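You operate a simulated robot arm through the tools that you are given. There is no shell and no other tool.

You run a simulated robot arm. Do the job below in one go: nothing can be reset, and whatever is moved stays where it is left.

## Task
Pile some things up. At the end: the grey carton (marked "CLIPS") from the teal table is on the wooden desk, with the black spare fan from there on top of it and the ceramic fuse on top of that; the white link stands on top of the grey small battery; whatever was shut is shut again. Leave all else as you found it, and nothing knocked over. Set down upright: grey carton.

It is judged by the outcome, as a careful person would: the job done as asked, and still so three seconds after it is handed in. It fails if anything else is knocked over, pushed out of place, dropped, spilled or broken.

## Robot
A 7-joint arm with a two-finger parallel gripper, fixed in place. Base frame: the origin is at the foot of the arm, x ahead of it, y to its left, z up; the work surface is at about z = 800. Units: mm, degrees, N and s.
With the tool pointing down near the work surface it reaches from about 240 to 680 mm from the base axis. Its first joint turns from -66.0 to 66.0 degrees. Payload 2.4 kg.
The tool frame sits at the grasp point between the pads (the TCP): z along the fingers, y along the line on which they close. The tips reach 30 mm beyond it. The gripper opens to 94 mm. The fingers are 28 mm wide and 10 mm thick; the gripper's body (50 by 96 mm) begins 55 mm behind the TCP.
Orientation is told as [roll, pitch, yaw] about the base's x, y, z axes, in that order, counted from this pose: with the fingers straight down and closing along the base's y, the tool's x points along the base's -x, its y along +y and its z along -z.

## Interface
- The arm moves only by the tool step_arm. Its argument "series" is one flat list of numbers, 7 for each row, row after row: the shift along the tool's x, y, z in mm, then the turn, a rotation vector about the tool's x, y, z in degrees, then the closure in counts, from 0 (fully open) to 255 (shut). In form: [x, y, z, wx, wy, wz, gripper, x, y, z, wx, wy, wz, gripper, ...]. A call has 1 to 20 rows; each row shifts and turns the commanded pose from where the row before left it, along the tool's axes as they then stand. Rows are played at 5 a second. More than 50 mm and 8.6 degrees between two rows, or a gripper value outside its range, and nothing of the call is played. A pose out of reach is approached as far as the arm can. The call stops where the force on the tool passes 40 N (or 10 N more than at its start, if that is more) or the arm is blocked; 0.2 s more then pass. The fingers move at their own pace (about 153 mm/s each) and stop on an object; they squeeze with about 42 N. The grip force told is the motor's: it shows also when the fingers shut on nothing. Time passes only in rows, and 0.2 s behind the last, so rows that do not move let the fingers close. It gives the time, the measured TCP pose, the force on the tool (base axes), the opening and the grip force at its end, in the units of the frame above (readings bear some noise), with the torque about the TCP (base axes, N m) and any sound that the robot's microphone picked up.
- Cameras (640 x 400 px; columns grow to the right, rows downward): "scene" is fixed at [16.8, 475.3, 1423.5]; the picture's right is [-0.87, -0.48, 0.00], its down [-0.37, 0.67, -0.65] and it looks along [0.31, -0.57, -0.76] (base axes); focal length 239 px, centre (320, 200). "wrist" rides on the gripper at [76, 14, -102] in the tool frame; the picture's right is [-0.18, 0.98, 0.00], its down [-0.75, -0.14, -0.64] and it looks along [-0.63, -0.12, 0.77] (tool axes); focal length 243 px, centre (320, 200). There is no depth. A picture from a camera that has moved, and an enlarged one, comes with that camera's place and axes in the base frame and with its lens.
- camera(camera): a new picture of that camera. The clock stands still meanwhile.
- enlarge(camera, box): a new picture of the part [left, top, right, bottom] of that camera's present view, enlarged. The clock stands still meanwhile.
- close_job(): hands the job in; it is judged then, once.

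Nothing tells you positions but the pictures and the camera data. Unless the task says otherwise, let go and move clear before handing in.

The tools are called after "Request:" by a JSON object that holds its "api" and its "payload". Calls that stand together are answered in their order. step_arm: Moves the arm, as the interface text tells. Its arguments: {"type":"object","properties":{"series":{"type":"array","items":{"type":"number"}}},"required":["series"]} The other tools are called the same way: camera (camera) takes a picture; enlarge (camera, box) takes an enlarged picture of a part of a camera's view; close_job () hands the job in.

At the start:

```text
t: 0.0
tool_pos: [381.6, -25.1, 1146.6]
tool_rot: [0.1, 0.0, 0.1]
ft_force: [0.9, -0.5, -0.4]
moment: [0.0, 0.0, 0.03]
gripper_width: 94.0
finger_force: 0.1
```

scene: 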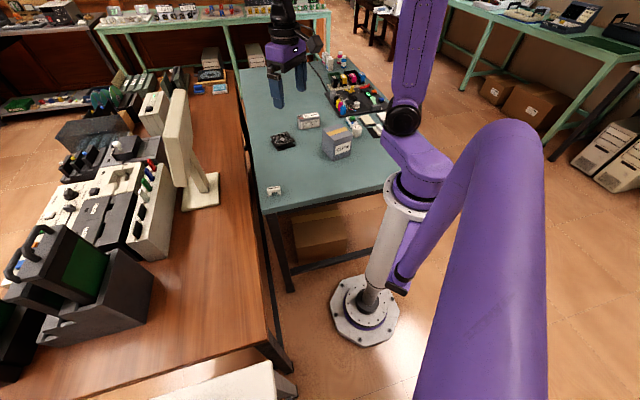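
wrist: 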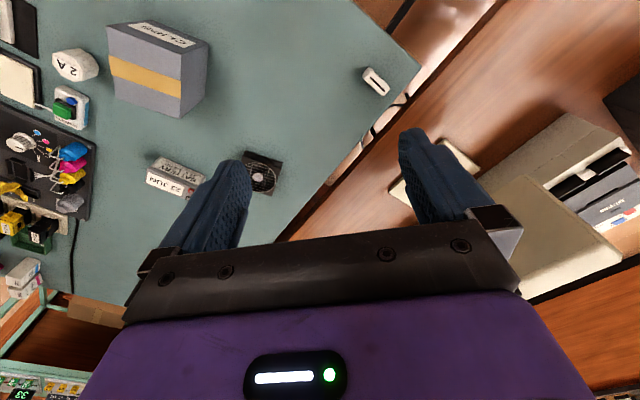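

I see a teal table with a grey carton, a small grey-white battery, a black fan, a small white part near the corner and a wooden desk on the far side. I'll look closer before moving anything.

Request:
{"api": "enlarge", "payload": {"camera": "scene", "box": [240, 80, 400, 220]}}

Request:
{"api": "enlarge", "payload": {"camera": "wrist", "box": [0, 0, 420, 260]}}

Request:
{"api": "enlarge", "payload": {"camera": "scene", "box": [0, 60, 300, 380]}}

```text
2.86 times, centred on (320, 150) of scene
camera zoom: at [16.8, 475.3, 1423.5], right [-0.87, -0.48, 0.0], down [-0.37, 0.67, -0.65], along [0.31, -0.57, -0.76], focal length 682 px, centre (320, 343)
```

zoom: 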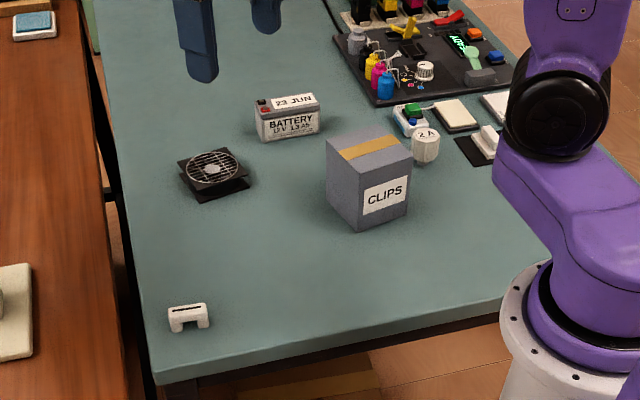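

```text
1.52 times, centred on (210, 130) of wrist
camera zoom: at [304.9, -11.0, 1249.5], right [0.18, 0.98, 0.0], down [0.75, -0.14, 0.64], along [0.63, -0.12, -0.77], focal length 370 px, centre (488, 307)
```

zoom: 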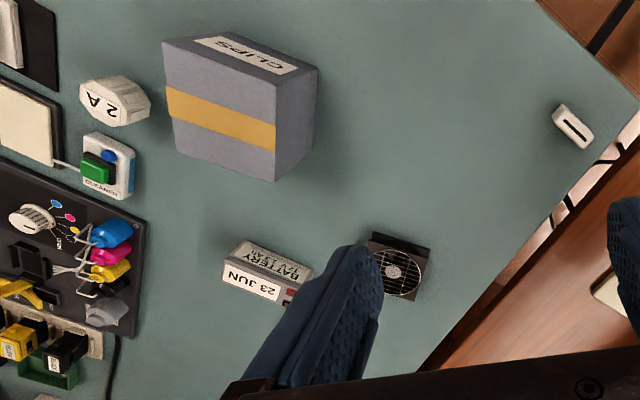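

```text
1.25 times, centred on (150, 220) of scene
camera zoom: at [16.8, 475.3, 1423.5], right [-0.87, -0.48, 0.0], down [-0.37, 0.67, -0.65], along [0.31, -0.57, -0.76], focal length 298 px, centre (532, 175)
```

zoom: 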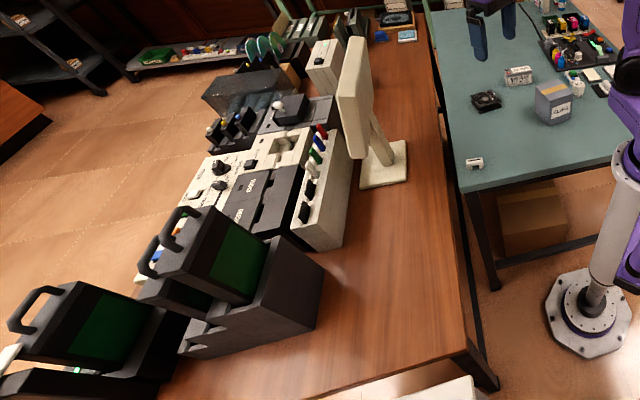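

The carton, fan, battery, "2 A" fuse and white link are all on the teal table, and the wooden desk lies to its left, rotated by about 45°. I'll enlarge the carton/fuse area and the desk edge to measure sizes and heights.

Request:
{"api": "enlarge", "payload": {"camera": "wrist", "box": [40, 0, 220, 120]}}

Request:
{"api": "enlarge", "payload": {"camera": "scene", "box": [300, 100, 400, 170]}}

Request:
{"api": "enlarge", "payload": {"camera": "scene", "box": [250, 100, 330, 200]}}

Request:
{"api": "enlarge", "payload": {"camera": "wrist", "box": [380, 0, 640, 200]}}

```text
3.33 times, centred on (130, 60) of wrist
camera zoom: at [304.9, -11.0, 1249.5], right [0.18, 0.98, 0.0], down [0.75, -0.14, 0.64], along [0.63, -0.12, -0.77], focal length 809 px, centre (953, 667)
```

zoom: 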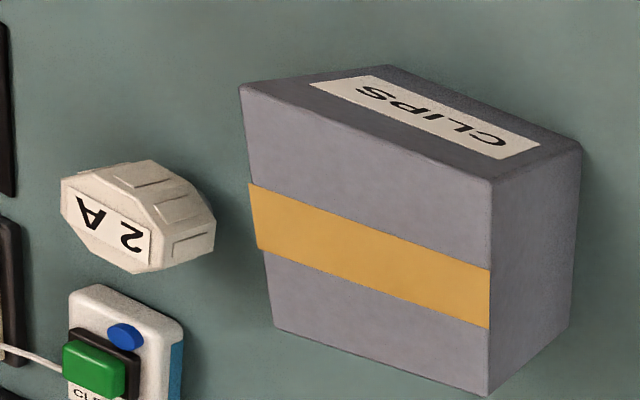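

```text
5.71 times, centred on (350, 135) of scene
camera zoom: at [16.8, 475.3, 1423.5], right [-0.87, -0.48, 0.0], down [-0.37, 0.67, -0.65], along [0.31, -0.57, -0.76], focal length 1364 px, centre (149, 571)
```

zoom: 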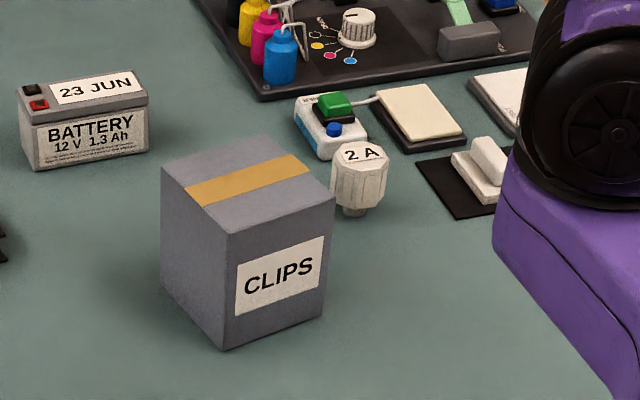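

```text
4.00 times, centred on (290, 150) of scene
camera zoom: at [16.8, 475.3, 1423.5], right [-0.87, -0.48, 0.0], down [-0.37, 0.67, -0.65], along [0.31, -0.57, -0.76], focal length 955 px, centre (440, 400)
```

zoom: 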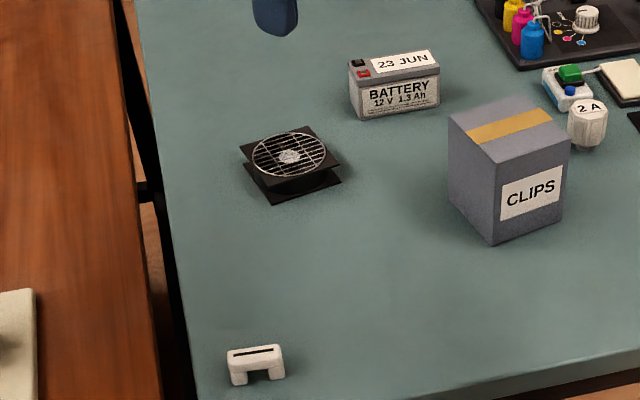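

```text
2.00 times, centred on (510, 100) of wrist
camera zoom: at [304.9, -11.0, 1249.5], right [0.18, 0.98, 0.0], down [0.75, -0.14, 0.64], along [0.63, -0.12, -0.77], focal length 485 px, centre (-60, 400)
```

zoom: 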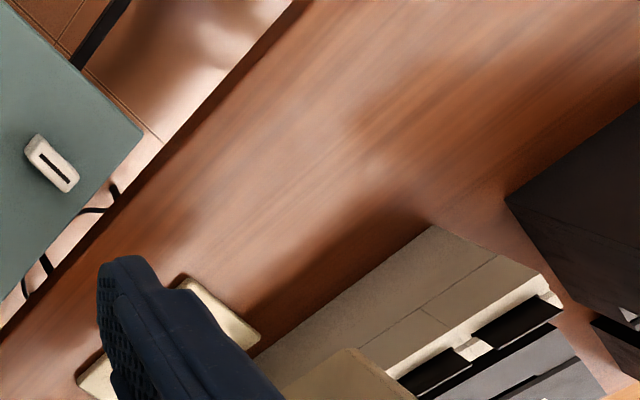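

The carton is about 82 × 88 × 97 mm at around (344, -252), and the fan is about 80 mm square near (570, -196). The fuse is near (312, -391), the battery near (542, -372) and the link near (427, 63). The desk edge runs roughly along x+y≈600, so I'll first move high over the desk side to check its height and the free area.

Request:
{"api": "step_arm", "payload": {"series": [12, 37.5, 0, 0, 0, -6, 0, 8.01, 38.55, 0, 0, 0, -6, 0, 3.94, 39.17, 0, 0, 0, -6, 0, -0.18, 39.37, 0, 0, 0, -6, 0, -4.29, 39.14, 0, 0, 0, -6, 0, -8.36, 38.48, 0, 0, 0, -6, 0, 0, 0, 0, 0, 0, 0, 0]}}

```text
t: 1.6
tool_pos: [308.4, 199.0, 1149.0]
tool_rot: [0.0, 0.0, 36.2]
ft_force: [0.0, -0.3, -0.1]
moment: [-0.01, -0.01, 0.0]
gripper_width: 93.9
finger_force: 0.0
```

The arm moved as expected and is above the gap with the camera facing the desk. I'll take pictures now.

Request:
{"api": "camera", "payload": {"camera": "wrist"}}

Request:
{"api": "camera", "payload": {"camera": "scene"}}

Request:
{"api": "enlarge", "payload": {"camera": "wrist", "box": [0, 0, 640, 200]}}

Request:
{"api": "enlarge", "payload": {"camera": "scene", "box": [250, 50, 420, 220]}}

```text
taken
camera wrist: at [239.2, 166.0, 1251.9], right [-0.43, 0.9, 0.0], down [0.69, 0.33, 0.64], along [0.58, 0.28, -0.77], focal length 243 px, centre (320, 200)
```

wrist: 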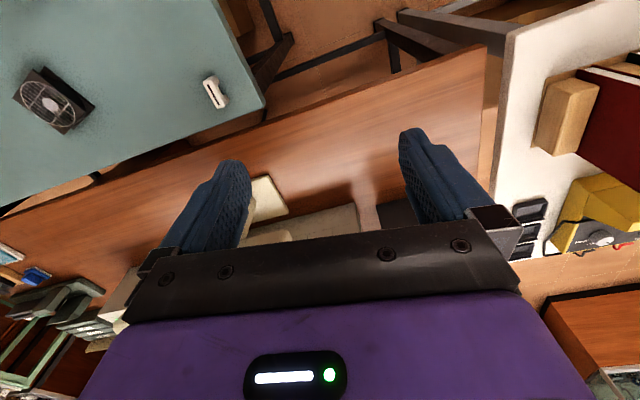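

```text
taken
```

scene: 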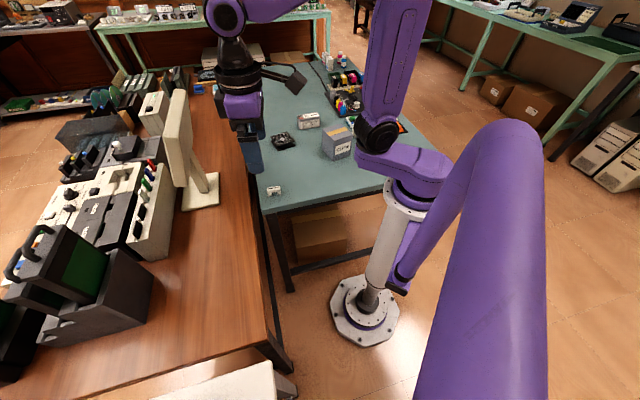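

```text
1.00 times, centred on (320, 100) of wrist (not enlarged: the box is as wide or as high as the picture)
camera zoom: at [239.2, 166.0, 1251.9], right [-0.43, 0.9, 0.0], down [0.69, 0.33, 0.64], along [0.58, 0.28, -0.77], focal length 243 px, centre (320, 300)
```

zoom: 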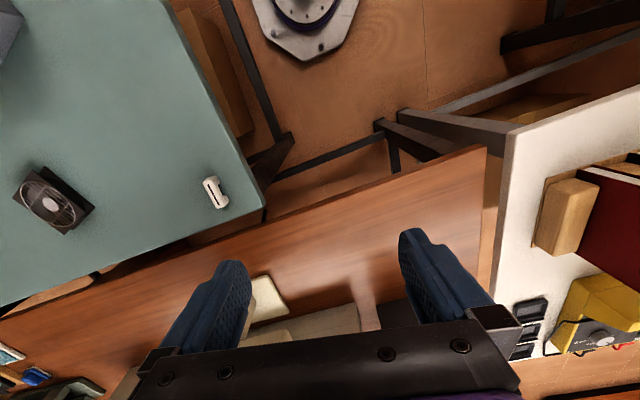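

```text
2.35 times, centred on (335, 135) of scene
camera zoom: at [16.7, 475.3, 1423.5], right [-0.87, -0.48, 0.0], down [-0.37, 0.67, -0.65], along [0.31, -0.57, -0.76], focal length 562 px, centre (285, 353)
```

zoom: 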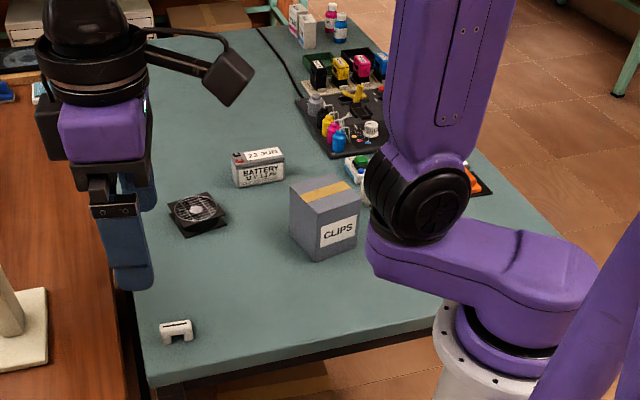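

The desk has a clear strip, and I'll use about (400, 325) as the stack place, well away from the instruments. Next I go above the carton with the gripper turned to its orientation of about -31°.

Request:
{"api": "step_arm", "payload": {"series": [19.79, -32.11, 7.4, 0, 0, 5.6, 0, 16.56, -33.89, 7.4, 0, 0, 5.6, 0, 13.17, -35.35, 7.4, 0, 0, 5.6, 0, 9.66, -36.46, 7.4, 0, 0, 5.6, 0, 6.06, -37.23, 7.4, 0, 0, 5.6, 0, 2.39, -37.65, 7.4, 0, 0, 5.6, 0, -1.29, -37.7, 7.4, 0, 0, 5.6, 0, -4.97, -37.39, 7.4, 0, 0, 5.6, 0, -8.59, -36.73, 7.4, 0, 0, 5.6, 0, -12.13, -35.71, 7.4, 0, 0, 5.6, 0, -15.56, -34.36, 7.4, 0, 0, 5.6, 0, -18.84, -32.67, 7.4, 0, 0, 5.6, 0, 0, 0, 0, 0, 0, 0, 0]}}

Request:
{"api": "camera", "payload": {"camera": "wrist"}}

Request:
{"api": "enlarge", "payload": {"camera": "wrist", "box": [200, 0, 440, 150]}}

Request:
{"api": "camera", "payload": {"camera": "scene"}}

```text
t: 4.4
tool_pos: [341.9, -252.3, 1055.6]
tool_rot: [0.0, -0.1, -31.3]
ft_force: [0.2, -1.1, 0.3]
moment: [0.01, 0.0, -0.03]
gripper_width: 94.1
finger_force: 0.0
```

```text
taken
camera wrist: at [284.9, -201.0, 1159.4], right [0.67, 0.74, 0.0], down [0.57, -0.51, 0.64], along [0.48, -0.43, -0.77], focal length 243 px, centre (320, 200)
```

wrist: 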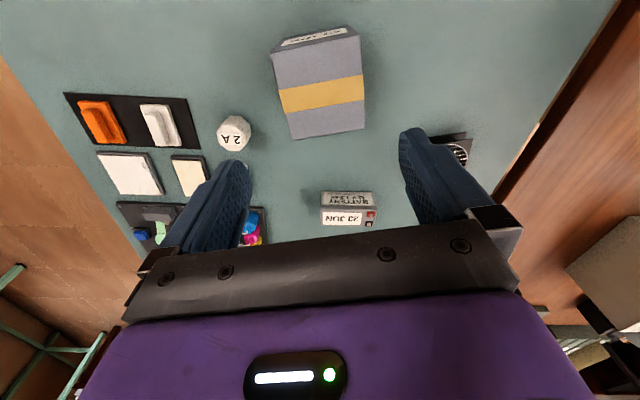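

```text
2.67 times, centred on (320, 75) of wrist
camera zoom: at [284.9, -201.0, 1159.4], right [0.67, 0.74, 0.0], down [0.57, -0.51, 0.64], along [0.48, -0.43, -0.77], focal length 647 px, centre (320, 533)
```

zoom: 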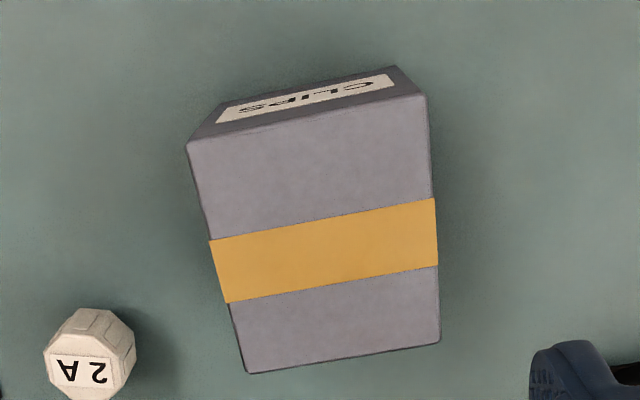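

```text
taken
```

scene: 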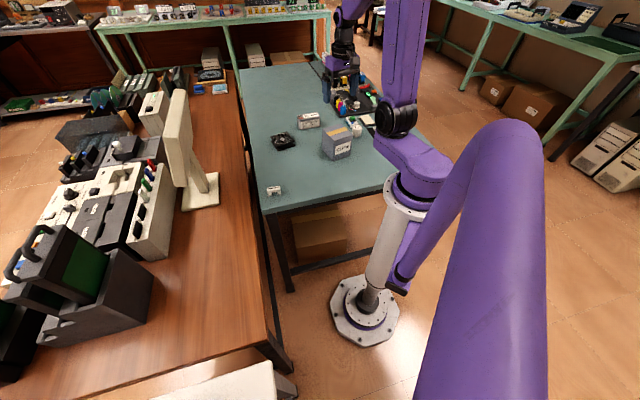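

The carton's top measures about 84 × 88 mm, centred at (344, -251) with yaw -32°. I'll line up on it, come down to just above its top and check finger clearance.

Request:
{"api": "step_arm", "payload": {"series": [-1.11, 2.31, 0, 0, 0, 0.7, 0, 0, 0, 40, 0, 0, 0, 0, 0, 0, 40, 0, 0, 0, 0, 0, 0, 35, 0, 0, 0, 0, 0, 0, 0, 0, 0, 0, 0]}}

Request:
{"api": "camera", "payload": {"camera": "wrist"}}

Request:
{"api": "enlarge", "payload": {"camera": "wrist", "box": [160, 20, 480, 220]}}

Request:
{"api": "enlarge", "payload": {"camera": "scene", "box": [280, 80, 400, 170]}}

```text
t: 5.6
tool_pos: [344.2, -250.1, 939.6]
tool_rot: [0.0, -0.1, -31.9]
ft_force: [0.2, -0.7, 0.0]
moment: [0.0, 0.02, -0.01]
gripper_width: 94.0
finger_force: 0.1
```

```text
taken
camera wrist: at [287.4, -197.9, 1042.8], right [0.68, 0.74, 0.0], down [0.56, -0.52, 0.64], along [0.47, -0.43, -0.77], focal length 243 px, centre (320, 200)
```

wrist: 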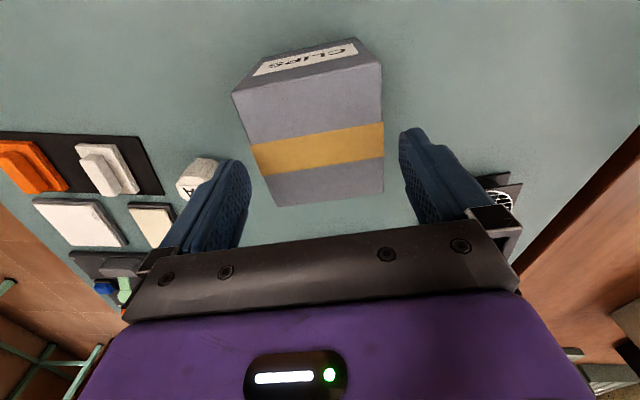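

```text
2.00 times, centred on (320, 120) of wrist
camera zoom: at [287.4, -197.9, 1042.8], right [0.68, 0.74, 0.0], down [0.56, -0.52, 0.64], along [0.47, -0.43, -0.77], focal length 485 px, centre (320, 360)
```

zoom: 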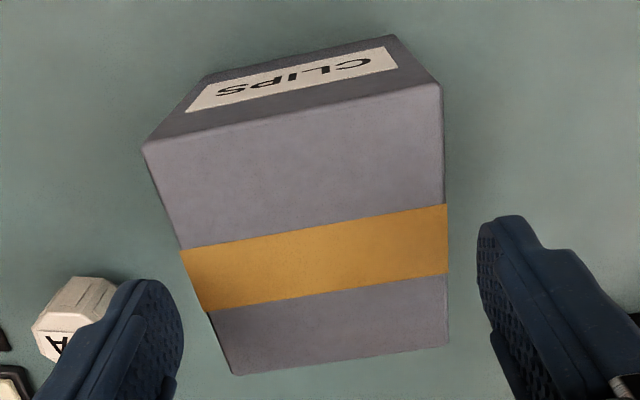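

```text
4.44 times, centred on (340, 125) of scene
camera zoom: at [16.8, 475.3, 1423.5], right [-0.87, -0.48, 0.0], down [-0.37, 0.67, -0.65], along [0.31, -0.57, -0.76], focal length 1061 px, centre (231, 533)
```

zoom: 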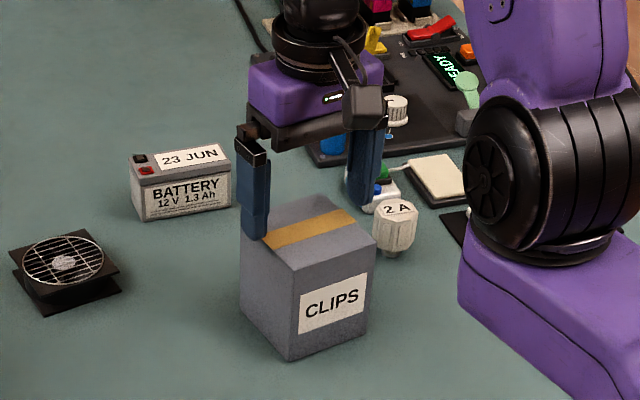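

The fingers straddle the carton with about 5 mm on each side, and its top is at about z=898. I'll descend in small steps to grasp height.

Request:
{"api": "step_arm", "payload": {"series": [0, 0, 16, 0, 0, 0, 0, 0, 0, 16, 0, 0, 0, 0, 0, 0, 16, 0, 0, 0, 0, 0, 0, 16, 0, 0, 0, 0, 0, 0, 14, 0, 0, 0, 0, 0, 0, 0, 0, 0, 0, 0]}}

Request:
{"api": "enlarge", "payload": {"camera": "scene", "box": [280, 80, 400, 170]}}

Request:
{"api": "camera", "payload": {"camera": "wrist"}}

```text
t: 7.0
tool_pos: [347.0, -252.4, 862.4]
tool_rot: [0.0, 0.0, -31.9]
ft_force: [-0.3, -0.9, -0.4]
moment: [-0.01, 0.01, 0.03]
gripper_width: 94.0
finger_force: 0.1
```

```text
4.44 times, centred on (340, 125) of scene
camera zoom: at [16.8, 475.3, 1423.5], right [-0.87, -0.48, 0.0], down [-0.37, 0.67, -0.65], along [0.31, -0.57, -0.76], focal length 1061 px, centre (231, 533)
```

zoom: 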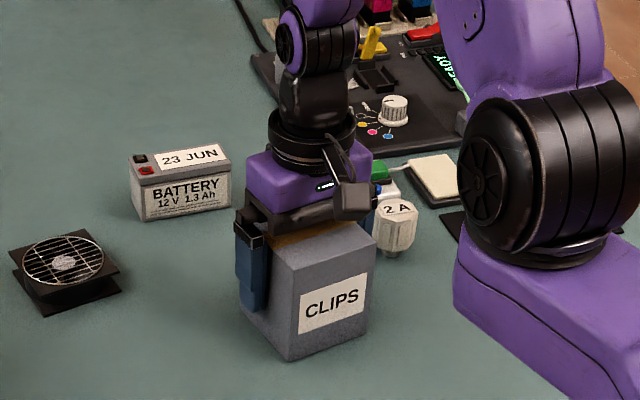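

```text
taken
camera wrist: at [288.9, -199.3, 967.3], right [0.68, 0.74, 0.0], down [0.56, -0.52, 0.64], along [0.47, -0.43, -0.77], focal length 243 px, centre (320, 200)
```

wrist: 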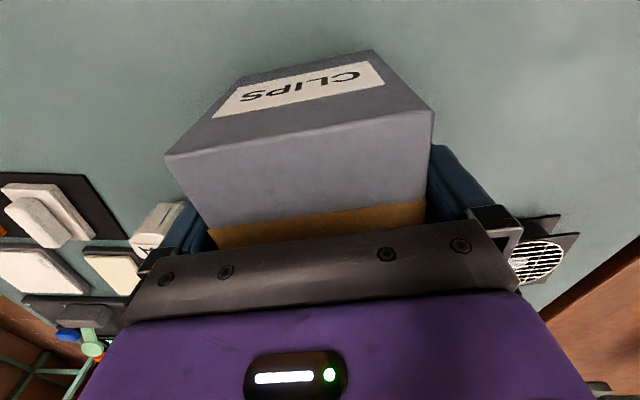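

The fingers are around the carton with no contact force. Closing the gripper now.

Request:
{"api": "step_arm", "payload": {"series": [0, 0, 0, 0, 0, 0, 40, 0, 0, 0, 0, 0, 0, 255, 0, 0, 0, 0, 0, 0, 255, 0, 0, 0, 0, 0, 0, 255]}}

```text
t: 8.0
tool_pos: [345.1, -251.2, 863.4]
tool_rot: [0.0, -0.1, -31.9]
ft_force: [0.0, -1.3, -0.6]
moment: [-0.02, -0.02, -0.01]
gripper_width: 88.6
finger_force: 41.7
```

Gripped at 88.6 mm with full force. I'll lift a little to check the hold and the weight.

Request:
{"api": "step_arm", "payload": {"series": [0, 0, -5, 0, 0, 0, 255, 0, 0, -15, 0, 0, 0, 255, 0, 0, -20, 0, 0, 0, 255, 0, 0, 0, 0, 0, 0, 255]}}

Request:
{"api": "enlarge", "payload": {"camera": "scene", "box": [280, 80, 400, 170]}}

```text
t: 9.0
tool_pos: [345.1, -250.8, 904.6]
tool_rot: [0.0, 0.0, -31.8]
ft_force: [0.9, 0.4, -1.8]
moment: [0.0, 0.01, 0.01]
gripper_width: 88.6
finger_force: 41.8
```

```text
4.44 times, centred on (340, 125) of scene
camera zoom: at [16.8, 475.2, 1423.5], right [-0.87, -0.48, 0.0], down [-0.37, 0.67, -0.65], along [0.31, -0.57, -0.76], focal length 1061 px, centre (231, 533)
```

zoom: 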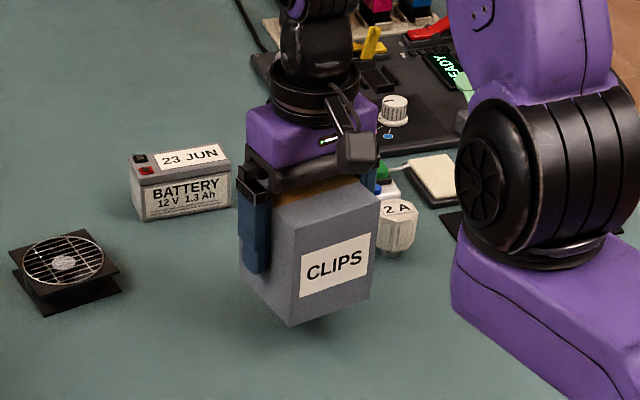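

The carton is held firmly and came up straight. I'll raise it clear and carry it over to (400, 325) above the desk, turning it parallel to the desk on the way.

Request:
{"api": "step_arm", "payload": {"series": [0, 0, -48, 0, 0, 0, 255, 0, 0, -48, 0, 0, 0, 255, 18.32, 37.0, 0, 0, 0, -5.486, 255, 14.69, 38.58, 0, 0, 0, -5.486, 255, 10.94, 39.81, 0, 0, 0, -5.486, 255, 7.08, 40.68, 0, 0, 0, -5.486, 255, 3.16, 41.16, 0, 0, 0, -5.486, 255, -0.79, 41.28, 0, 0, 0, -5.486, 255, -4.73, 41.01, 0, 0, 0, -5.486, 255, -8.63, 40.38, 0, 0, 0, -5.486, 255, -12.45, 39.36, 0, 0, 0, -5.486, 255, -16.15, 37.99, 0, 0, 0, -5.486, 255, -19.71, 36.28, 0, 0, 0, -5.486, 255, -23.09, 34.22, 0, 0, 0, -5.486, 255, -26.26, 31.86, 0, 0, 0, -5.486, 255, -29.18, 29.2, 0, 0, 0, -5.486, 255, 0, 0, 0, 0, 0, 0, 255]}}

Request:
{"api": "camera", "payload": {"camera": "wrist"}}

Request:
{"api": "camera", "payload": {"camera": "scene"}}

```text
t: 12.6
tool_pos: [400.9, 327.6, 999.4]
tool_rot: [0.0, -0.1, 45.0]
ft_force: [-0.1, 0.4, -2.6]
moment: [-0.01, -0.04, 0.0]
gripper_width: 88.9
finger_force: 42.1
```

```text
taken
camera wrist: at [337.2, 283.8, 1103.0], right [-0.57, 0.82, 0.0], down [0.63, 0.43, 0.64], along [0.53, 0.36, -0.77], focal length 243 px, centre (320, 200)
```

wrist: 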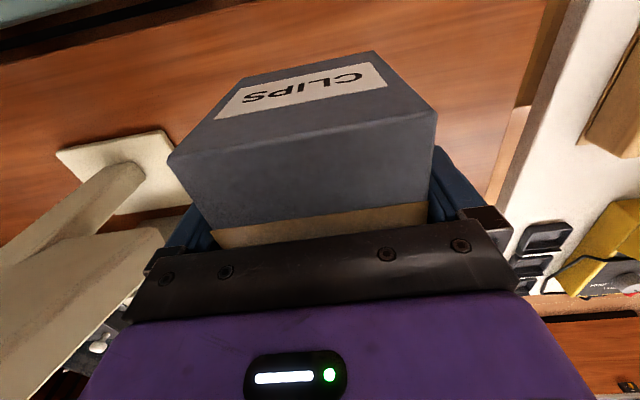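

```text
taken
```

scene: 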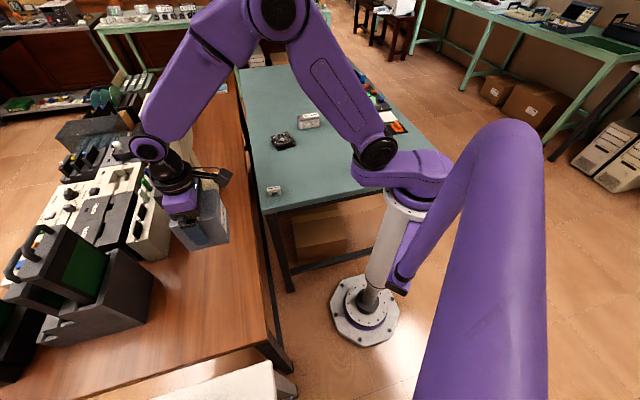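

The carton is over the clear part of the desk, well away from the stand and the bench. I'll lower it part way and check the gap.

Request:
{"api": "step_arm", "payload": {"series": [0, 0, 30, 0, 0, 0, 255, 0, 0, 30, 0, 0, 0, 255, 0, 0, 30, 0, 0, 0, 255, 0, 0, 14, 0, 0, 0, 255, 0, 0, 0, 0, 0, 0, 255]}}

Request:
{"api": "enlarge", "payload": {"camera": "scene", "box": [130, 140, 290, 280]}}

Request:
{"api": "enlarge", "payload": {"camera": "wrist", "box": [100, 0, 540, 240]}}

```text
t: 13.8
tool_pos: [399.7, 326.4, 894.7]
tool_rot: [0.1, 0.0, 44.9]
ft_force: [-0.6, 1.3, -2.8]
moment: [0.02, -0.01, 0.0]
gripper_width: 88.8
finger_force: 41.8
```

```text
2.86 times, centred on (210, 210) of scene
camera zoom: at [16.8, 475.3, 1423.5], right [-0.87, -0.48, 0.0], down [-0.37, 0.67, -0.65], along [0.31, -0.57, -0.76], focal length 682 px, centre (634, 171)
```

zoom: 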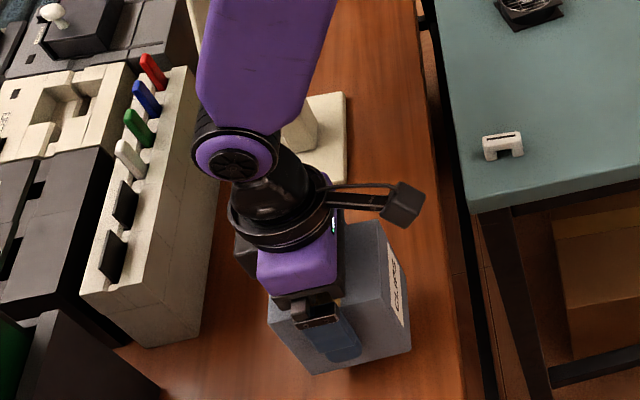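

```text
1.45 times, centred on (320, 120) of wrist
camera zoom: at [335.7, 283.0, 998.5], right [-0.56, 0.83, 0.0], down [0.63, 0.43, 0.64], along [0.53, 0.36, -0.77], focal length 353 px, centre (320, 316)
```

zoom: 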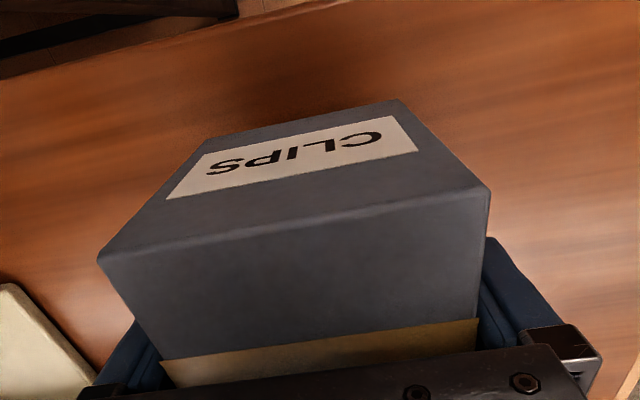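

The carton hangs a few centimetres above the desk and well inside its edge. I'll keep lowering in small steps and watch the force.

Request:
{"api": "step_arm", "payload": {"series": [0, 0, 5, 0, 0, 0, 255, 0, 0, 5, 0, 0, 0, 255, 0, 0, 5, 0, 0, 0, 255, 0, 0, 5, 0, 0, 0, 255, 0, 0, 3, 0, 0, 0, 255, 0, 0, 0, 0, 0, 0, 255]}}

```text
t: 15.2
tool_pos: [401.1, 325.8, 871.9]
tool_rot: [0.0, 0.0, 45.0]
ft_force: [-0.1, 0.7, -0.9]
moment: [0.03, 0.01, -0.04]
gripper_width: 88.8
finger_force: 42.0
```

Request:
{"api": "step_arm", "payload": {"series": [0, 0, 2, 0, 0, 0, 255, 0, 0, 2, 0, 0, 0, 255, 0, 0, 2, 0, 0, 0, 255, 0, 0, 0, 0, 0, 0, 255]}}

Request:
{"api": "enlarge", "payload": {"camera": "scene", "box": [170, 190, 260, 250]}}

```text
t: 16.2
tool_pos: [401.0, 325.0, 868.0]
tool_rot: [-0.1, 0.0, 45.0]
ft_force: [0.0, 0.4, -2.3]
moment: [-0.01, 0.0, -0.01]
gripper_width: 89.0
finger_force: 42.2
```

```text
6.67 times, centred on (215, 220) of scene
camera zoom: at [16.8, 475.3, 1423.5], right [-0.87, -0.48, 0.0], down [-0.37, 0.67, -0.65], along [0.31, -0.57, -0.76], focal length 1592 px, centre (1020, 67)
```

zoom: 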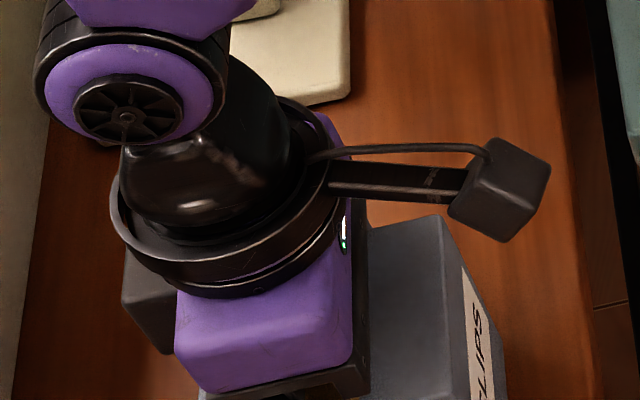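

Request:
{"api": "step_arm", "payload": {"series": [0, 0, 1.5, 0, 0, 0, 255, 0, 0, 1.5, 0, 0, 0, 255, 0, 0, 1, 0, 0, 0, 255, 0, 0, 0, 0, 0, 0, 255]}}

Request:
{"api": "enlarge", "payload": {"camera": "scene", "box": [170, 200, 270, 270]}}

```text
t: 17.2
tool_pos: [401.0, 325.3, 863.7]
tool_rot: [0.0, -0.1, 44.9]
ft_force: [-1.6, -5.9, 13.7]
moment: [0.12, 0.11, 0.04]
gripper_width: 88.9
finger_force: 41.8
```

```text
5.71 times, centred on (220, 235) of scene
camera zoom: at [16.5, 475.0, 1423.6], right [-0.87, -0.48, 0.0], down [-0.37, 0.67, -0.65], along [0.32, -0.57, -0.76], focal length 1364 px, centre (891, 0)
```

zoom: 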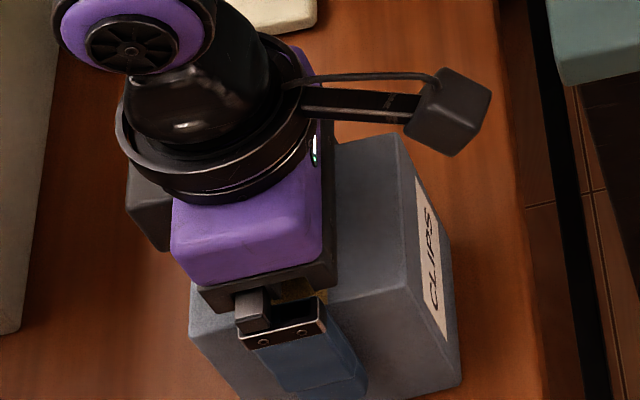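

The carton touched down on the desk, with a force of about 14 N and TCP z≈863, so the desk is also at about 800. I'll ease off slightly, open the fingers and rise straight up.

Request:
{"api": "step_arm", "payload": {"series": [0, 0, -0.8, 0, 0, 0, 255, 0, 0, 0, 0, 0, 0, 0, 0, 0, 0, 0, 0, 0, 0, 0, 0, 0, 0, 0, 0, 0]}}

Request:
{"api": "camera", "payload": {"camera": "wrist"}}

```text
t: 18.2
tool_pos: [400.2, 325.9, 863.9]
tool_rot: [0.1, 0.0, 44.9]
ft_force: [-0.6, -0.9, 0.3]
moment: [-0.03, -0.01, 0.03]
gripper_width: 93.8
finger_force: 0.0
```

```text
taken
camera wrist: at [336.8, 281.7, 967.3], right [-0.56, 0.83, 0.0], down [0.63, 0.43, 0.64], along [0.53, 0.36, -0.77], focal length 243 px, centre (320, 200)
```

wrist: 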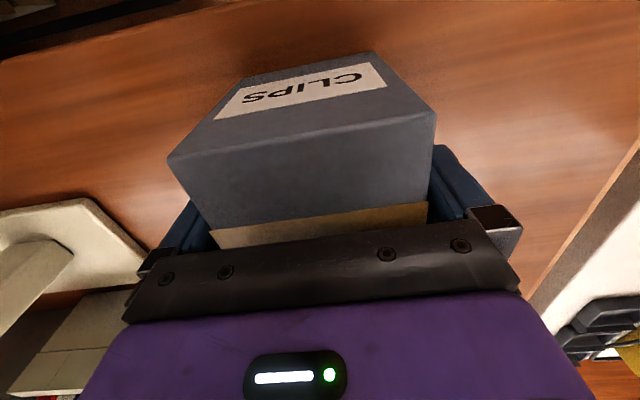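

Request:
{"api": "step_arm", "payload": {"series": [0, 0, -10, 0, 0, 0, 0, 0, 0, -20, 0, 0, 0, 0, 0, 0, -30, 0, 0, 0, 0, 0, 0, -40, 0, 0, 0, 0, 0, 0, -45, 0, 0, 0, 0, 0, 0, -45, 0, 0, 0, 0, 0, 0, 0, 0, 0, 0, 0]}}

Request:
{"api": "camera", "payload": {"camera": "wrist"}}

Request:
{"api": "enlarge", "payload": {"camera": "wrist", "box": [200, 0, 440, 150]}}

Request:
{"api": "camera", "payload": {"camera": "scene"}}

```text
t: 19.8
tool_pos: [401.4, 322.5, 1055.2]
tool_rot: [0.0, 0.1, 44.9]
ft_force: [0.0, -0.1, 0.8]
moment: [0.0, -0.01, 0.03]
gripper_width: 93.8
finger_force: 0.0
```

```text
taken
camera wrist: at [338.6, 279.4, 1159.1], right [-0.56, 0.83, 0.0], down [0.63, 0.43, 0.64], along [0.53, 0.36, -0.77], focal length 243 px, centre (320, 200)
```

wrist: 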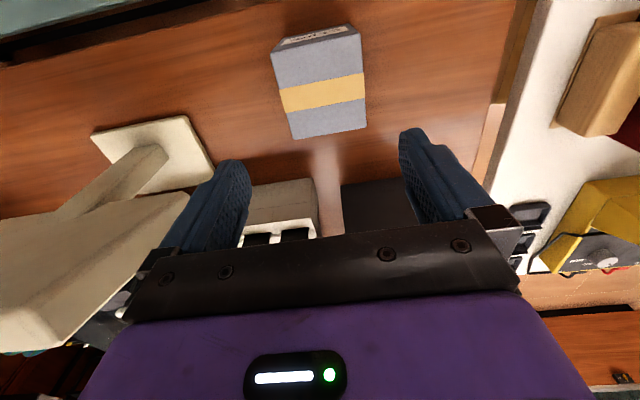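

```text
2.67 times, centred on (320, 75) of wrist
camera zoom: at [338.6, 279.4, 1159.1], right [-0.56, 0.83, 0.0], down [0.63, 0.43, 0.64], along [0.53, 0.36, -0.77], focal length 647 px, centre (320, 533)
```

zoom: 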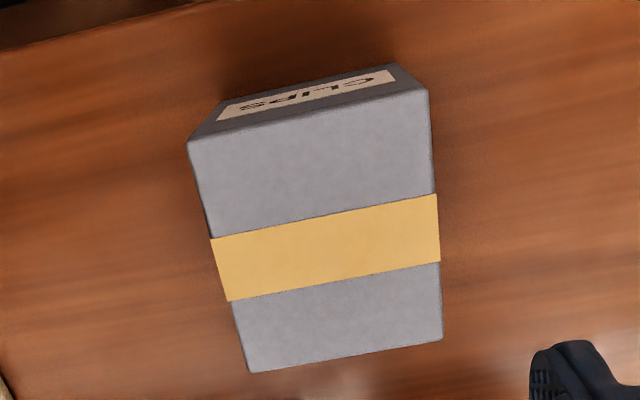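

```text
taken
```

scene: 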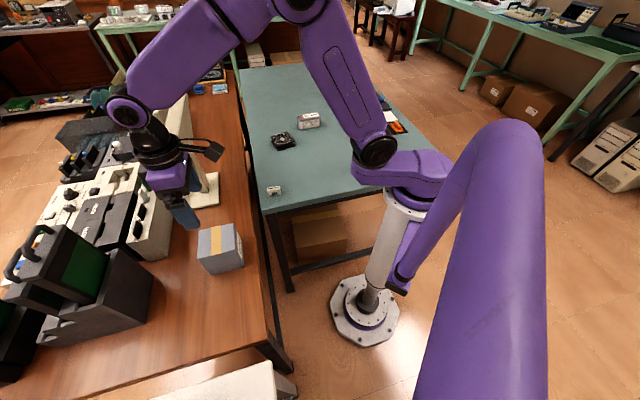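

The carton stands upright on the desk, centred at about (400, 324) and aligned with it. Next is the fan: I'll go over the teal table, away from the monitor stand, to a viewing pose above it.

Request:
{"api": "step_arm", "payload": {"series": [25.62, -27.41, 0, 0, 0, 5.5, 0, 22.87, -29.74, 0, 0, 0, 5.5, 0, 19.92, -31.8, 0, 0, 0, 5.5, 0, 16.78, -33.56, 0, 0, 0, 5.5, 0, 13.49, -35.01, 0, 0, 0, 5.5, 0, 10.07, -36.14, 0, 0, 0, 5.5, 0, 6.56, -36.94, 0, 0, 0, 5.5, 0, -15.15, -33.15, 11.9, 0, 0, 4.55, 0, -17.73, -31.84, 11.9, 0, 0, 4.55, 0, -20.2, -30.33, 11.9, 0, 0, 4.55, 0, -22.54, -28.63, 11.9, 0, 0, 4.55, 0, -24.74, -26.76, 11.9, 0, 0, 4.55, 0, -26.79, -24.71, 11.9, 0, 0, 4.55, 0, -28.66, -22.51, 11.9, 0, 0, 4.55, 0, -30.36, -20.16, 11.9, 0, 0, 4.55, 0, 0, 0, 0, 0, 0, 0, 0]}}

Request:
{"api": "camera", "payload": {"camera": "wrist"}}

Request:
{"api": "enlarge", "payload": {"camera": "wrist", "box": [220, 20, 420, 160]}}

Request:
{"api": "enlarge", "payload": {"camera": "scene", "box": [240, 90, 340, 170]}}

```text
t: 23.2
tool_pos: [558.0, -188.4, 959.6]
tool_rot: [0.0, 0.1, -30.1]
ft_force: [0.0, 0.5, 0.5]
moment: [0.01, -0.02, -0.02]
gripper_width: 94.0
finger_force: 0.0
```

```text
taken
camera wrist: at [500.3, -137.5, 1062.4], right [0.65, 0.76, 0.0], down [0.58, -0.5, 0.64], along [0.49, -0.42, -0.77], focal length 243 px, centre (320, 200)
```

wrist: 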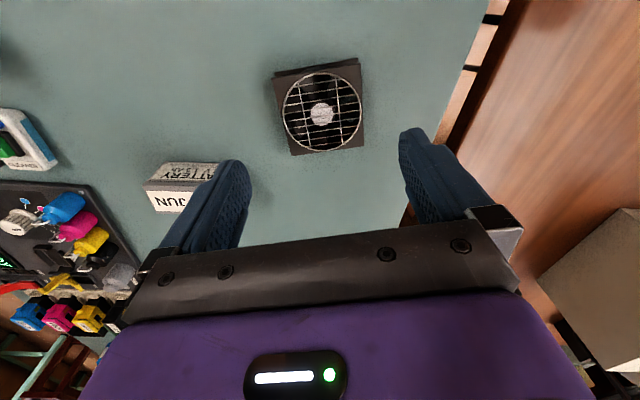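

```text
2.86 times, centred on (320, 90) of wrist
camera zoom: at [500.3, -137.5, 1062.4], right [0.65, 0.76, 0.0], down [0.58, -0.5, 0.64], along [0.49, -0.42, -0.77], focal length 693 px, centre (320, 514)
```

zoom: 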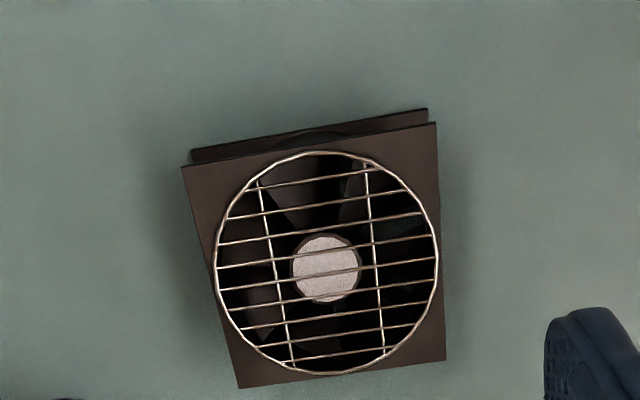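

```text
5.00 times, centred on (290, 130) of scene
camera zoom: at [16.8, 475.2, 1423.5], right [-0.87, -0.48, 0.0], down [-0.37, 0.67, -0.65], along [0.31, -0.57, -0.76], focal length 1194 px, centre (470, 550)
```

zoom: 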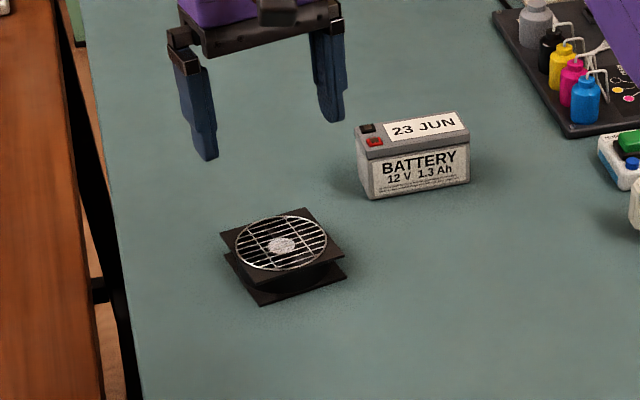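

The fan is about 81 mm square and 22 mm thick with a wire guard, centred at (570, -194) with yaw about -31.6°. I'll line up and come down to just above it to check finger clearance.

Request:
{"api": "step_arm", "payload": {"series": [-13.1, -0.3, 0, 0, 0, 1.6, 0, 0, 0, 30, 0, 0, 0, 0, 0, 0, 30, 0, 0, 0, 0, 0, 0, 29, 0, 0, 0, 0, 0, 0, 0, 0, 0, 0, 0]}}

Request:
{"api": "camera", "payload": {"camera": "wrist"}}

Request:
{"api": "enlarge", "payload": {"camera": "wrist", "box": [160, 20, 480, 220]}}

Request:
{"api": "enlarge", "payload": {"camera": "scene", "box": [240, 90, 340, 170]}}

```text
t: 24.4
tool_pos: [572.6, -194.2, 869.3]
tool_rot: [0.0, 0.0, -31.6]
ft_force: [0.3, 0.1, -0.3]
moment: [0.01, 0.01, 0.03]
gripper_width: 93.9
finger_force: 0.0
```

```text
taken
camera wrist: at [514.6, -142.3, 972.5], right [0.67, 0.74, 0.0], down [0.57, -0.51, 0.64], along [0.48, -0.43, -0.77], focal length 243 px, centre (320, 200)
```

wrist: 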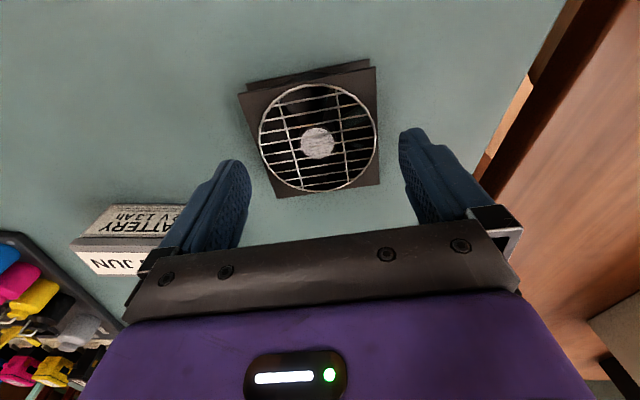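

```text
2.00 times, centred on (320, 120) of wrist
camera zoom: at [514.6, -142.3, 972.5], right [0.67, 0.74, 0.0], down [0.57, -0.51, 0.64], along [0.48, -0.43, -0.77], focal length 485 px, centre (320, 360)
```

zoom: 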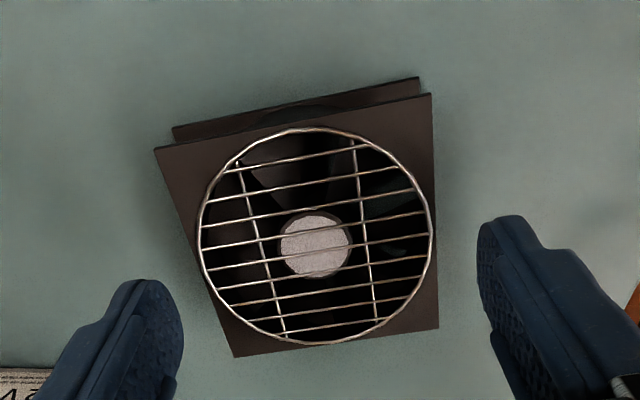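

```text
5.00 times, centred on (290, 130) of scene
camera zoom: at [16.8, 475.3, 1423.5], right [-0.87, -0.48, 0.0], down [-0.37, 0.67, -0.65], along [0.31, -0.57, -0.76], focal length 1194 px, centre (470, 550)
```

zoom: 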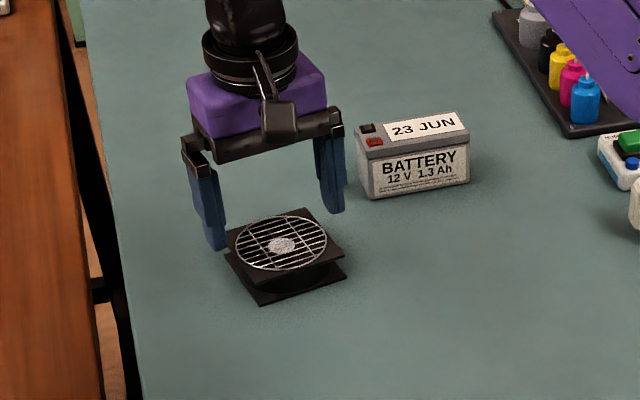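

The fingers are parallel to the fan's sides and centred to within about 2 mm. I'll correct that offset and descend gently to just above the table.

Request:
{"api": "step_arm", "payload": {"series": [0.8, -1.6, 10, 0, 0, 0, 0, 0, 0, 10, 0, 0, 0, 0, 0, 0, 8, 0, 0, 0, 0, 0, 0, 5, 0, 0, 0, 0, 0, 0, 3, 0, 0, 0, 0, 0, 0, 2, 0, 0, 0, 0, 0, 0, 0, 0, 0, 0, 0]}}

Request:
{"api": "enlarge", "payload": {"camera": "scene", "box": [240, 90, 340, 170]}}

Request:
{"api": "enlarge", "payload": {"camera": "wrist", "box": [160, 40, 480, 240]}}

```text
t: 26.0
tool_pos: [570.1, -194.6, 832.2]
tool_rot: [0.0, 0.0, -31.5]
ft_force: [-0.2, -0.1, 0.2]
moment: [0.0, 0.02, 0.01]
gripper_width: 93.8
finger_force: 0.0
```

```text
5.00 times, centred on (290, 130) of scene
camera zoom: at [16.8, 475.3, 1423.5], right [-0.87, -0.48, 0.0], down [-0.37, 0.67, -0.65], along [0.31, -0.57, -0.76], focal length 1194 px, centre (470, 550)
```

zoom: 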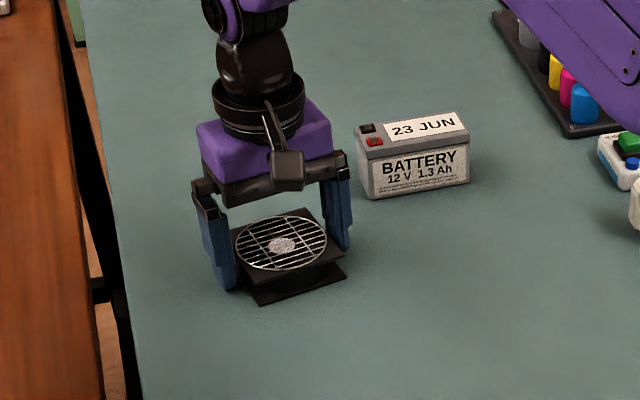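

```text
2.00 times, centred on (320, 140) of wrist
camera zoom: at [513.1, -142.5, 934.9], right [0.67, 0.74, 0.0], down [0.57, -0.51, 0.64], along [0.48, -0.43, -0.77], focal length 485 px, centre (320, 320)
```

zoom: 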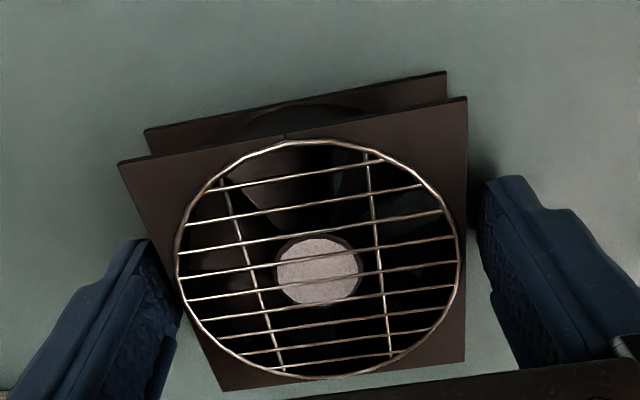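

No contact, with the fingertips about 2 mm above the table and beside the fan. Closing on it.

Request:
{"api": "step_arm", "payload": {"series": [0, 0, 0, 0, 0, 0, 20, 0, 0, 0, 0, 0, 0, 255, 0, 0, 0, 0, 0, 0, 255, 0, 0, 0, 0, 0, 0, 255]}}

Request:
{"api": "enlarge", "payload": {"camera": "wrist", "box": [160, 40, 480, 240]}}

Request:
{"api": "enlarge", "payload": {"camera": "scene", "box": [260, 110, 320, 160]}}

```text
t: 27.0
tool_pos: [569.5, -194.1, 831.6]
tool_rot: [-0.1, 0.0, -31.5]
ft_force: [-0.2, 0.0, 0.7]
moment: [-0.01, -0.03, 0.02]
gripper_width: 79.1
finger_force: 41.4
```

```text
2.00 times, centred on (320, 140) of wrist
camera zoom: at [513.0, -142.5, 934.8], right [0.67, 0.74, 0.0], down [0.57, -0.51, 0.64], along [0.48, -0.43, -0.77], focal length 485 px, centre (320, 320)
```

zoom: 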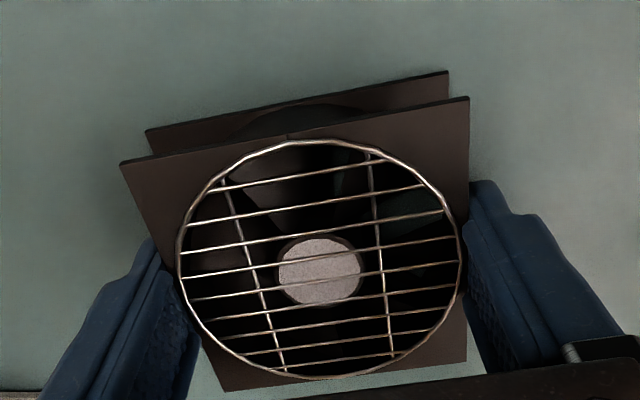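

```text
8.00 times, centred on (290, 135) of scene
camera zoom: at [16.8, 475.3, 1423.5], right [-0.87, -0.48, 0.0], down [-0.37, 0.67, -0.65], along [0.31, -0.57, -0.76], focal length 1910 px, centre (560, 720)
```

zoom: 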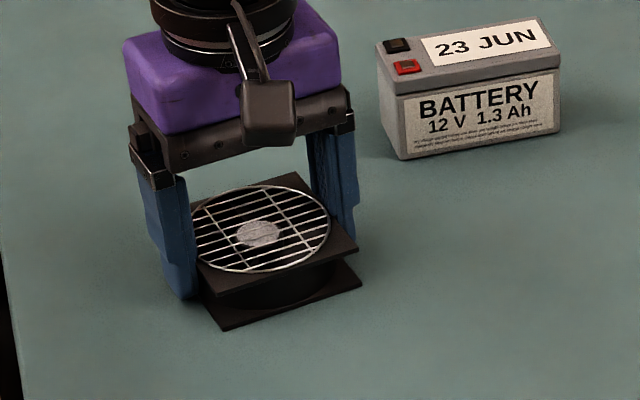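

The grip is on the fan at 79 mm. I'll lift slowly and check that it stays level.

Request:
{"api": "step_arm", "payload": {"series": [0, 0, -3, 0, 0, 0, 255, 0, 0, -7, 0, 0, 0, 255, 0, 0, -15, 0, 0, 0, 255, 0, 0, -25, 0, 0, 0, 255, 0, 0, 0, 0, 0, 0, 255]}}

Request:
{"api": "enlarge", "payload": {"camera": "wrist", "box": [160, 40, 480, 240]}}

Request:
{"api": "enlarge", "payload": {"camera": "scene", "box": [260, 90, 330, 150]}}

```text
t: 28.2
tool_pos: [569.4, -195.1, 881.4]
tool_rot: [0.0, 0.0, -31.6]
ft_force: [0.5, 0.0, -0.8]
moment: [0.0, 0.01, 0.02]
gripper_width: 78.9
finger_force: 41.5
```

```text
2.00 times, centred on (320, 140) of wrist
camera zoom: at [512.0, -143.1, 984.0], right [0.67, 0.74, 0.0], down [0.57, -0.51, 0.64], along [0.48, -0.43, -0.77], focal length 485 px, centre (320, 320)
```

zoom: 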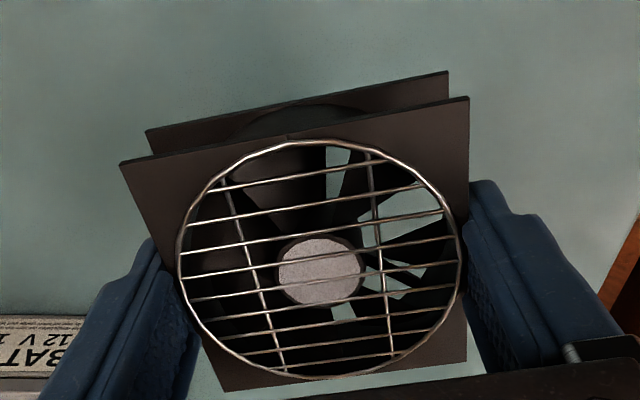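

```text
6.67 times, centred on (295, 120) of scene
camera zoom: at [16.8, 475.3, 1423.5], right [-0.87, -0.48, 0.0], down [-0.37, 0.67, -0.65], along [0.31, -0.57, -0.76], focal length 1592 px, centre (487, 733)
```

zoom: 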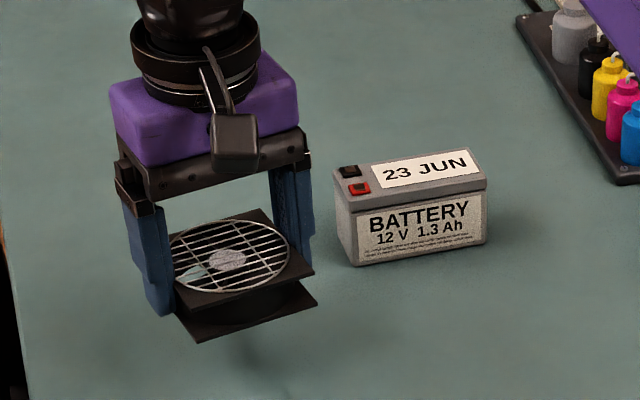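

The fan came up level and centred in the grip. I'll carry it high over the teal table to above the carton.

Request:
{"api": "step_arm", "payload": {"series": [0, 0, -48, 0, 0, 0, 255, 0, 0, -48, 0, 0, 0, 255, 0, 0, -48, 0, 0, 0, 255, 0, 0, -30, 0, 0, 0, 255, 33.67, 16.74, 0, 0, 0, -4.7, 255, 32.18, 19.45, 0, 0, 0, -4.7, 255, 30.48, 22.02, 0, 0, 0, -4.7, 255, 28.57, 24.44, 0, 0, 0, -4.7, 255, 26.47, 26.7, 0, 0, 0, -4.7, 255, 24.19, 28.78, 0, 0, 0, -4.7, 255, 21.75, 30.66, 0, 0, 0, -4.7, 255, 19.17, 32.34, 0, 0, 0, -4.7, 255, -2.53, 37.71, 0, 0, 0, -5.514, 255, -6.14, 37.3, 0, 0, 0, -5.514, 255, -9.69, 36.54, 0, 0, 0, -5.514, 255, -13.16, 35.43, 0, 0, 0, -5.514, 255, -16.51, 34.0, 0, 0, 0, -5.514, 255, -19.69, 32.26, 0, 0, 0, -5.514, 255, -22.7, 30.22, 0, 0, 0, -5.514, 255, 0, 0, 0, 0, 0, 0, 255]}}

Request:
{"api": "camera", "payload": {"camera": "wrist"}}

Request:
{"api": "camera", "payload": {"camera": "scene"}}

```text
t: 32.4
tool_pos: [398.0, 325.9, 1056.4]
tool_rot: [0.0, 0.0, 44.7]
ft_force: [0.8, -0.3, -1.6]
moment: [0.01, -0.02, 0.0]
gripper_width: 79.2
finger_force: 42.0
```

```text
taken
camera wrist: at [334.2, 282.8, 1159.8], right [-0.56, 0.83, 0.0], down [0.63, 0.43, 0.64], along [0.53, 0.36, -0.77], focal length 243 px, centre (320, 200)
```

wrist: 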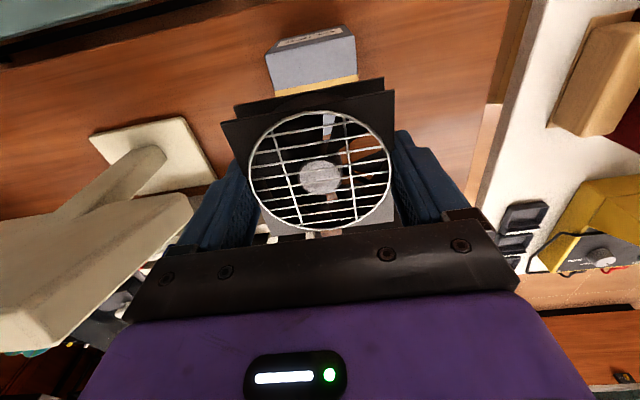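

```text
taken
```

scene: 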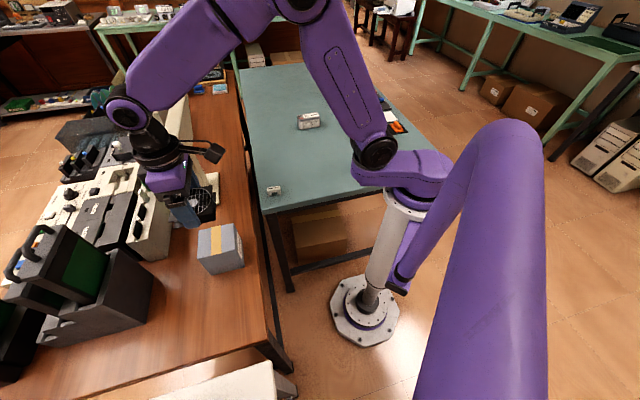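

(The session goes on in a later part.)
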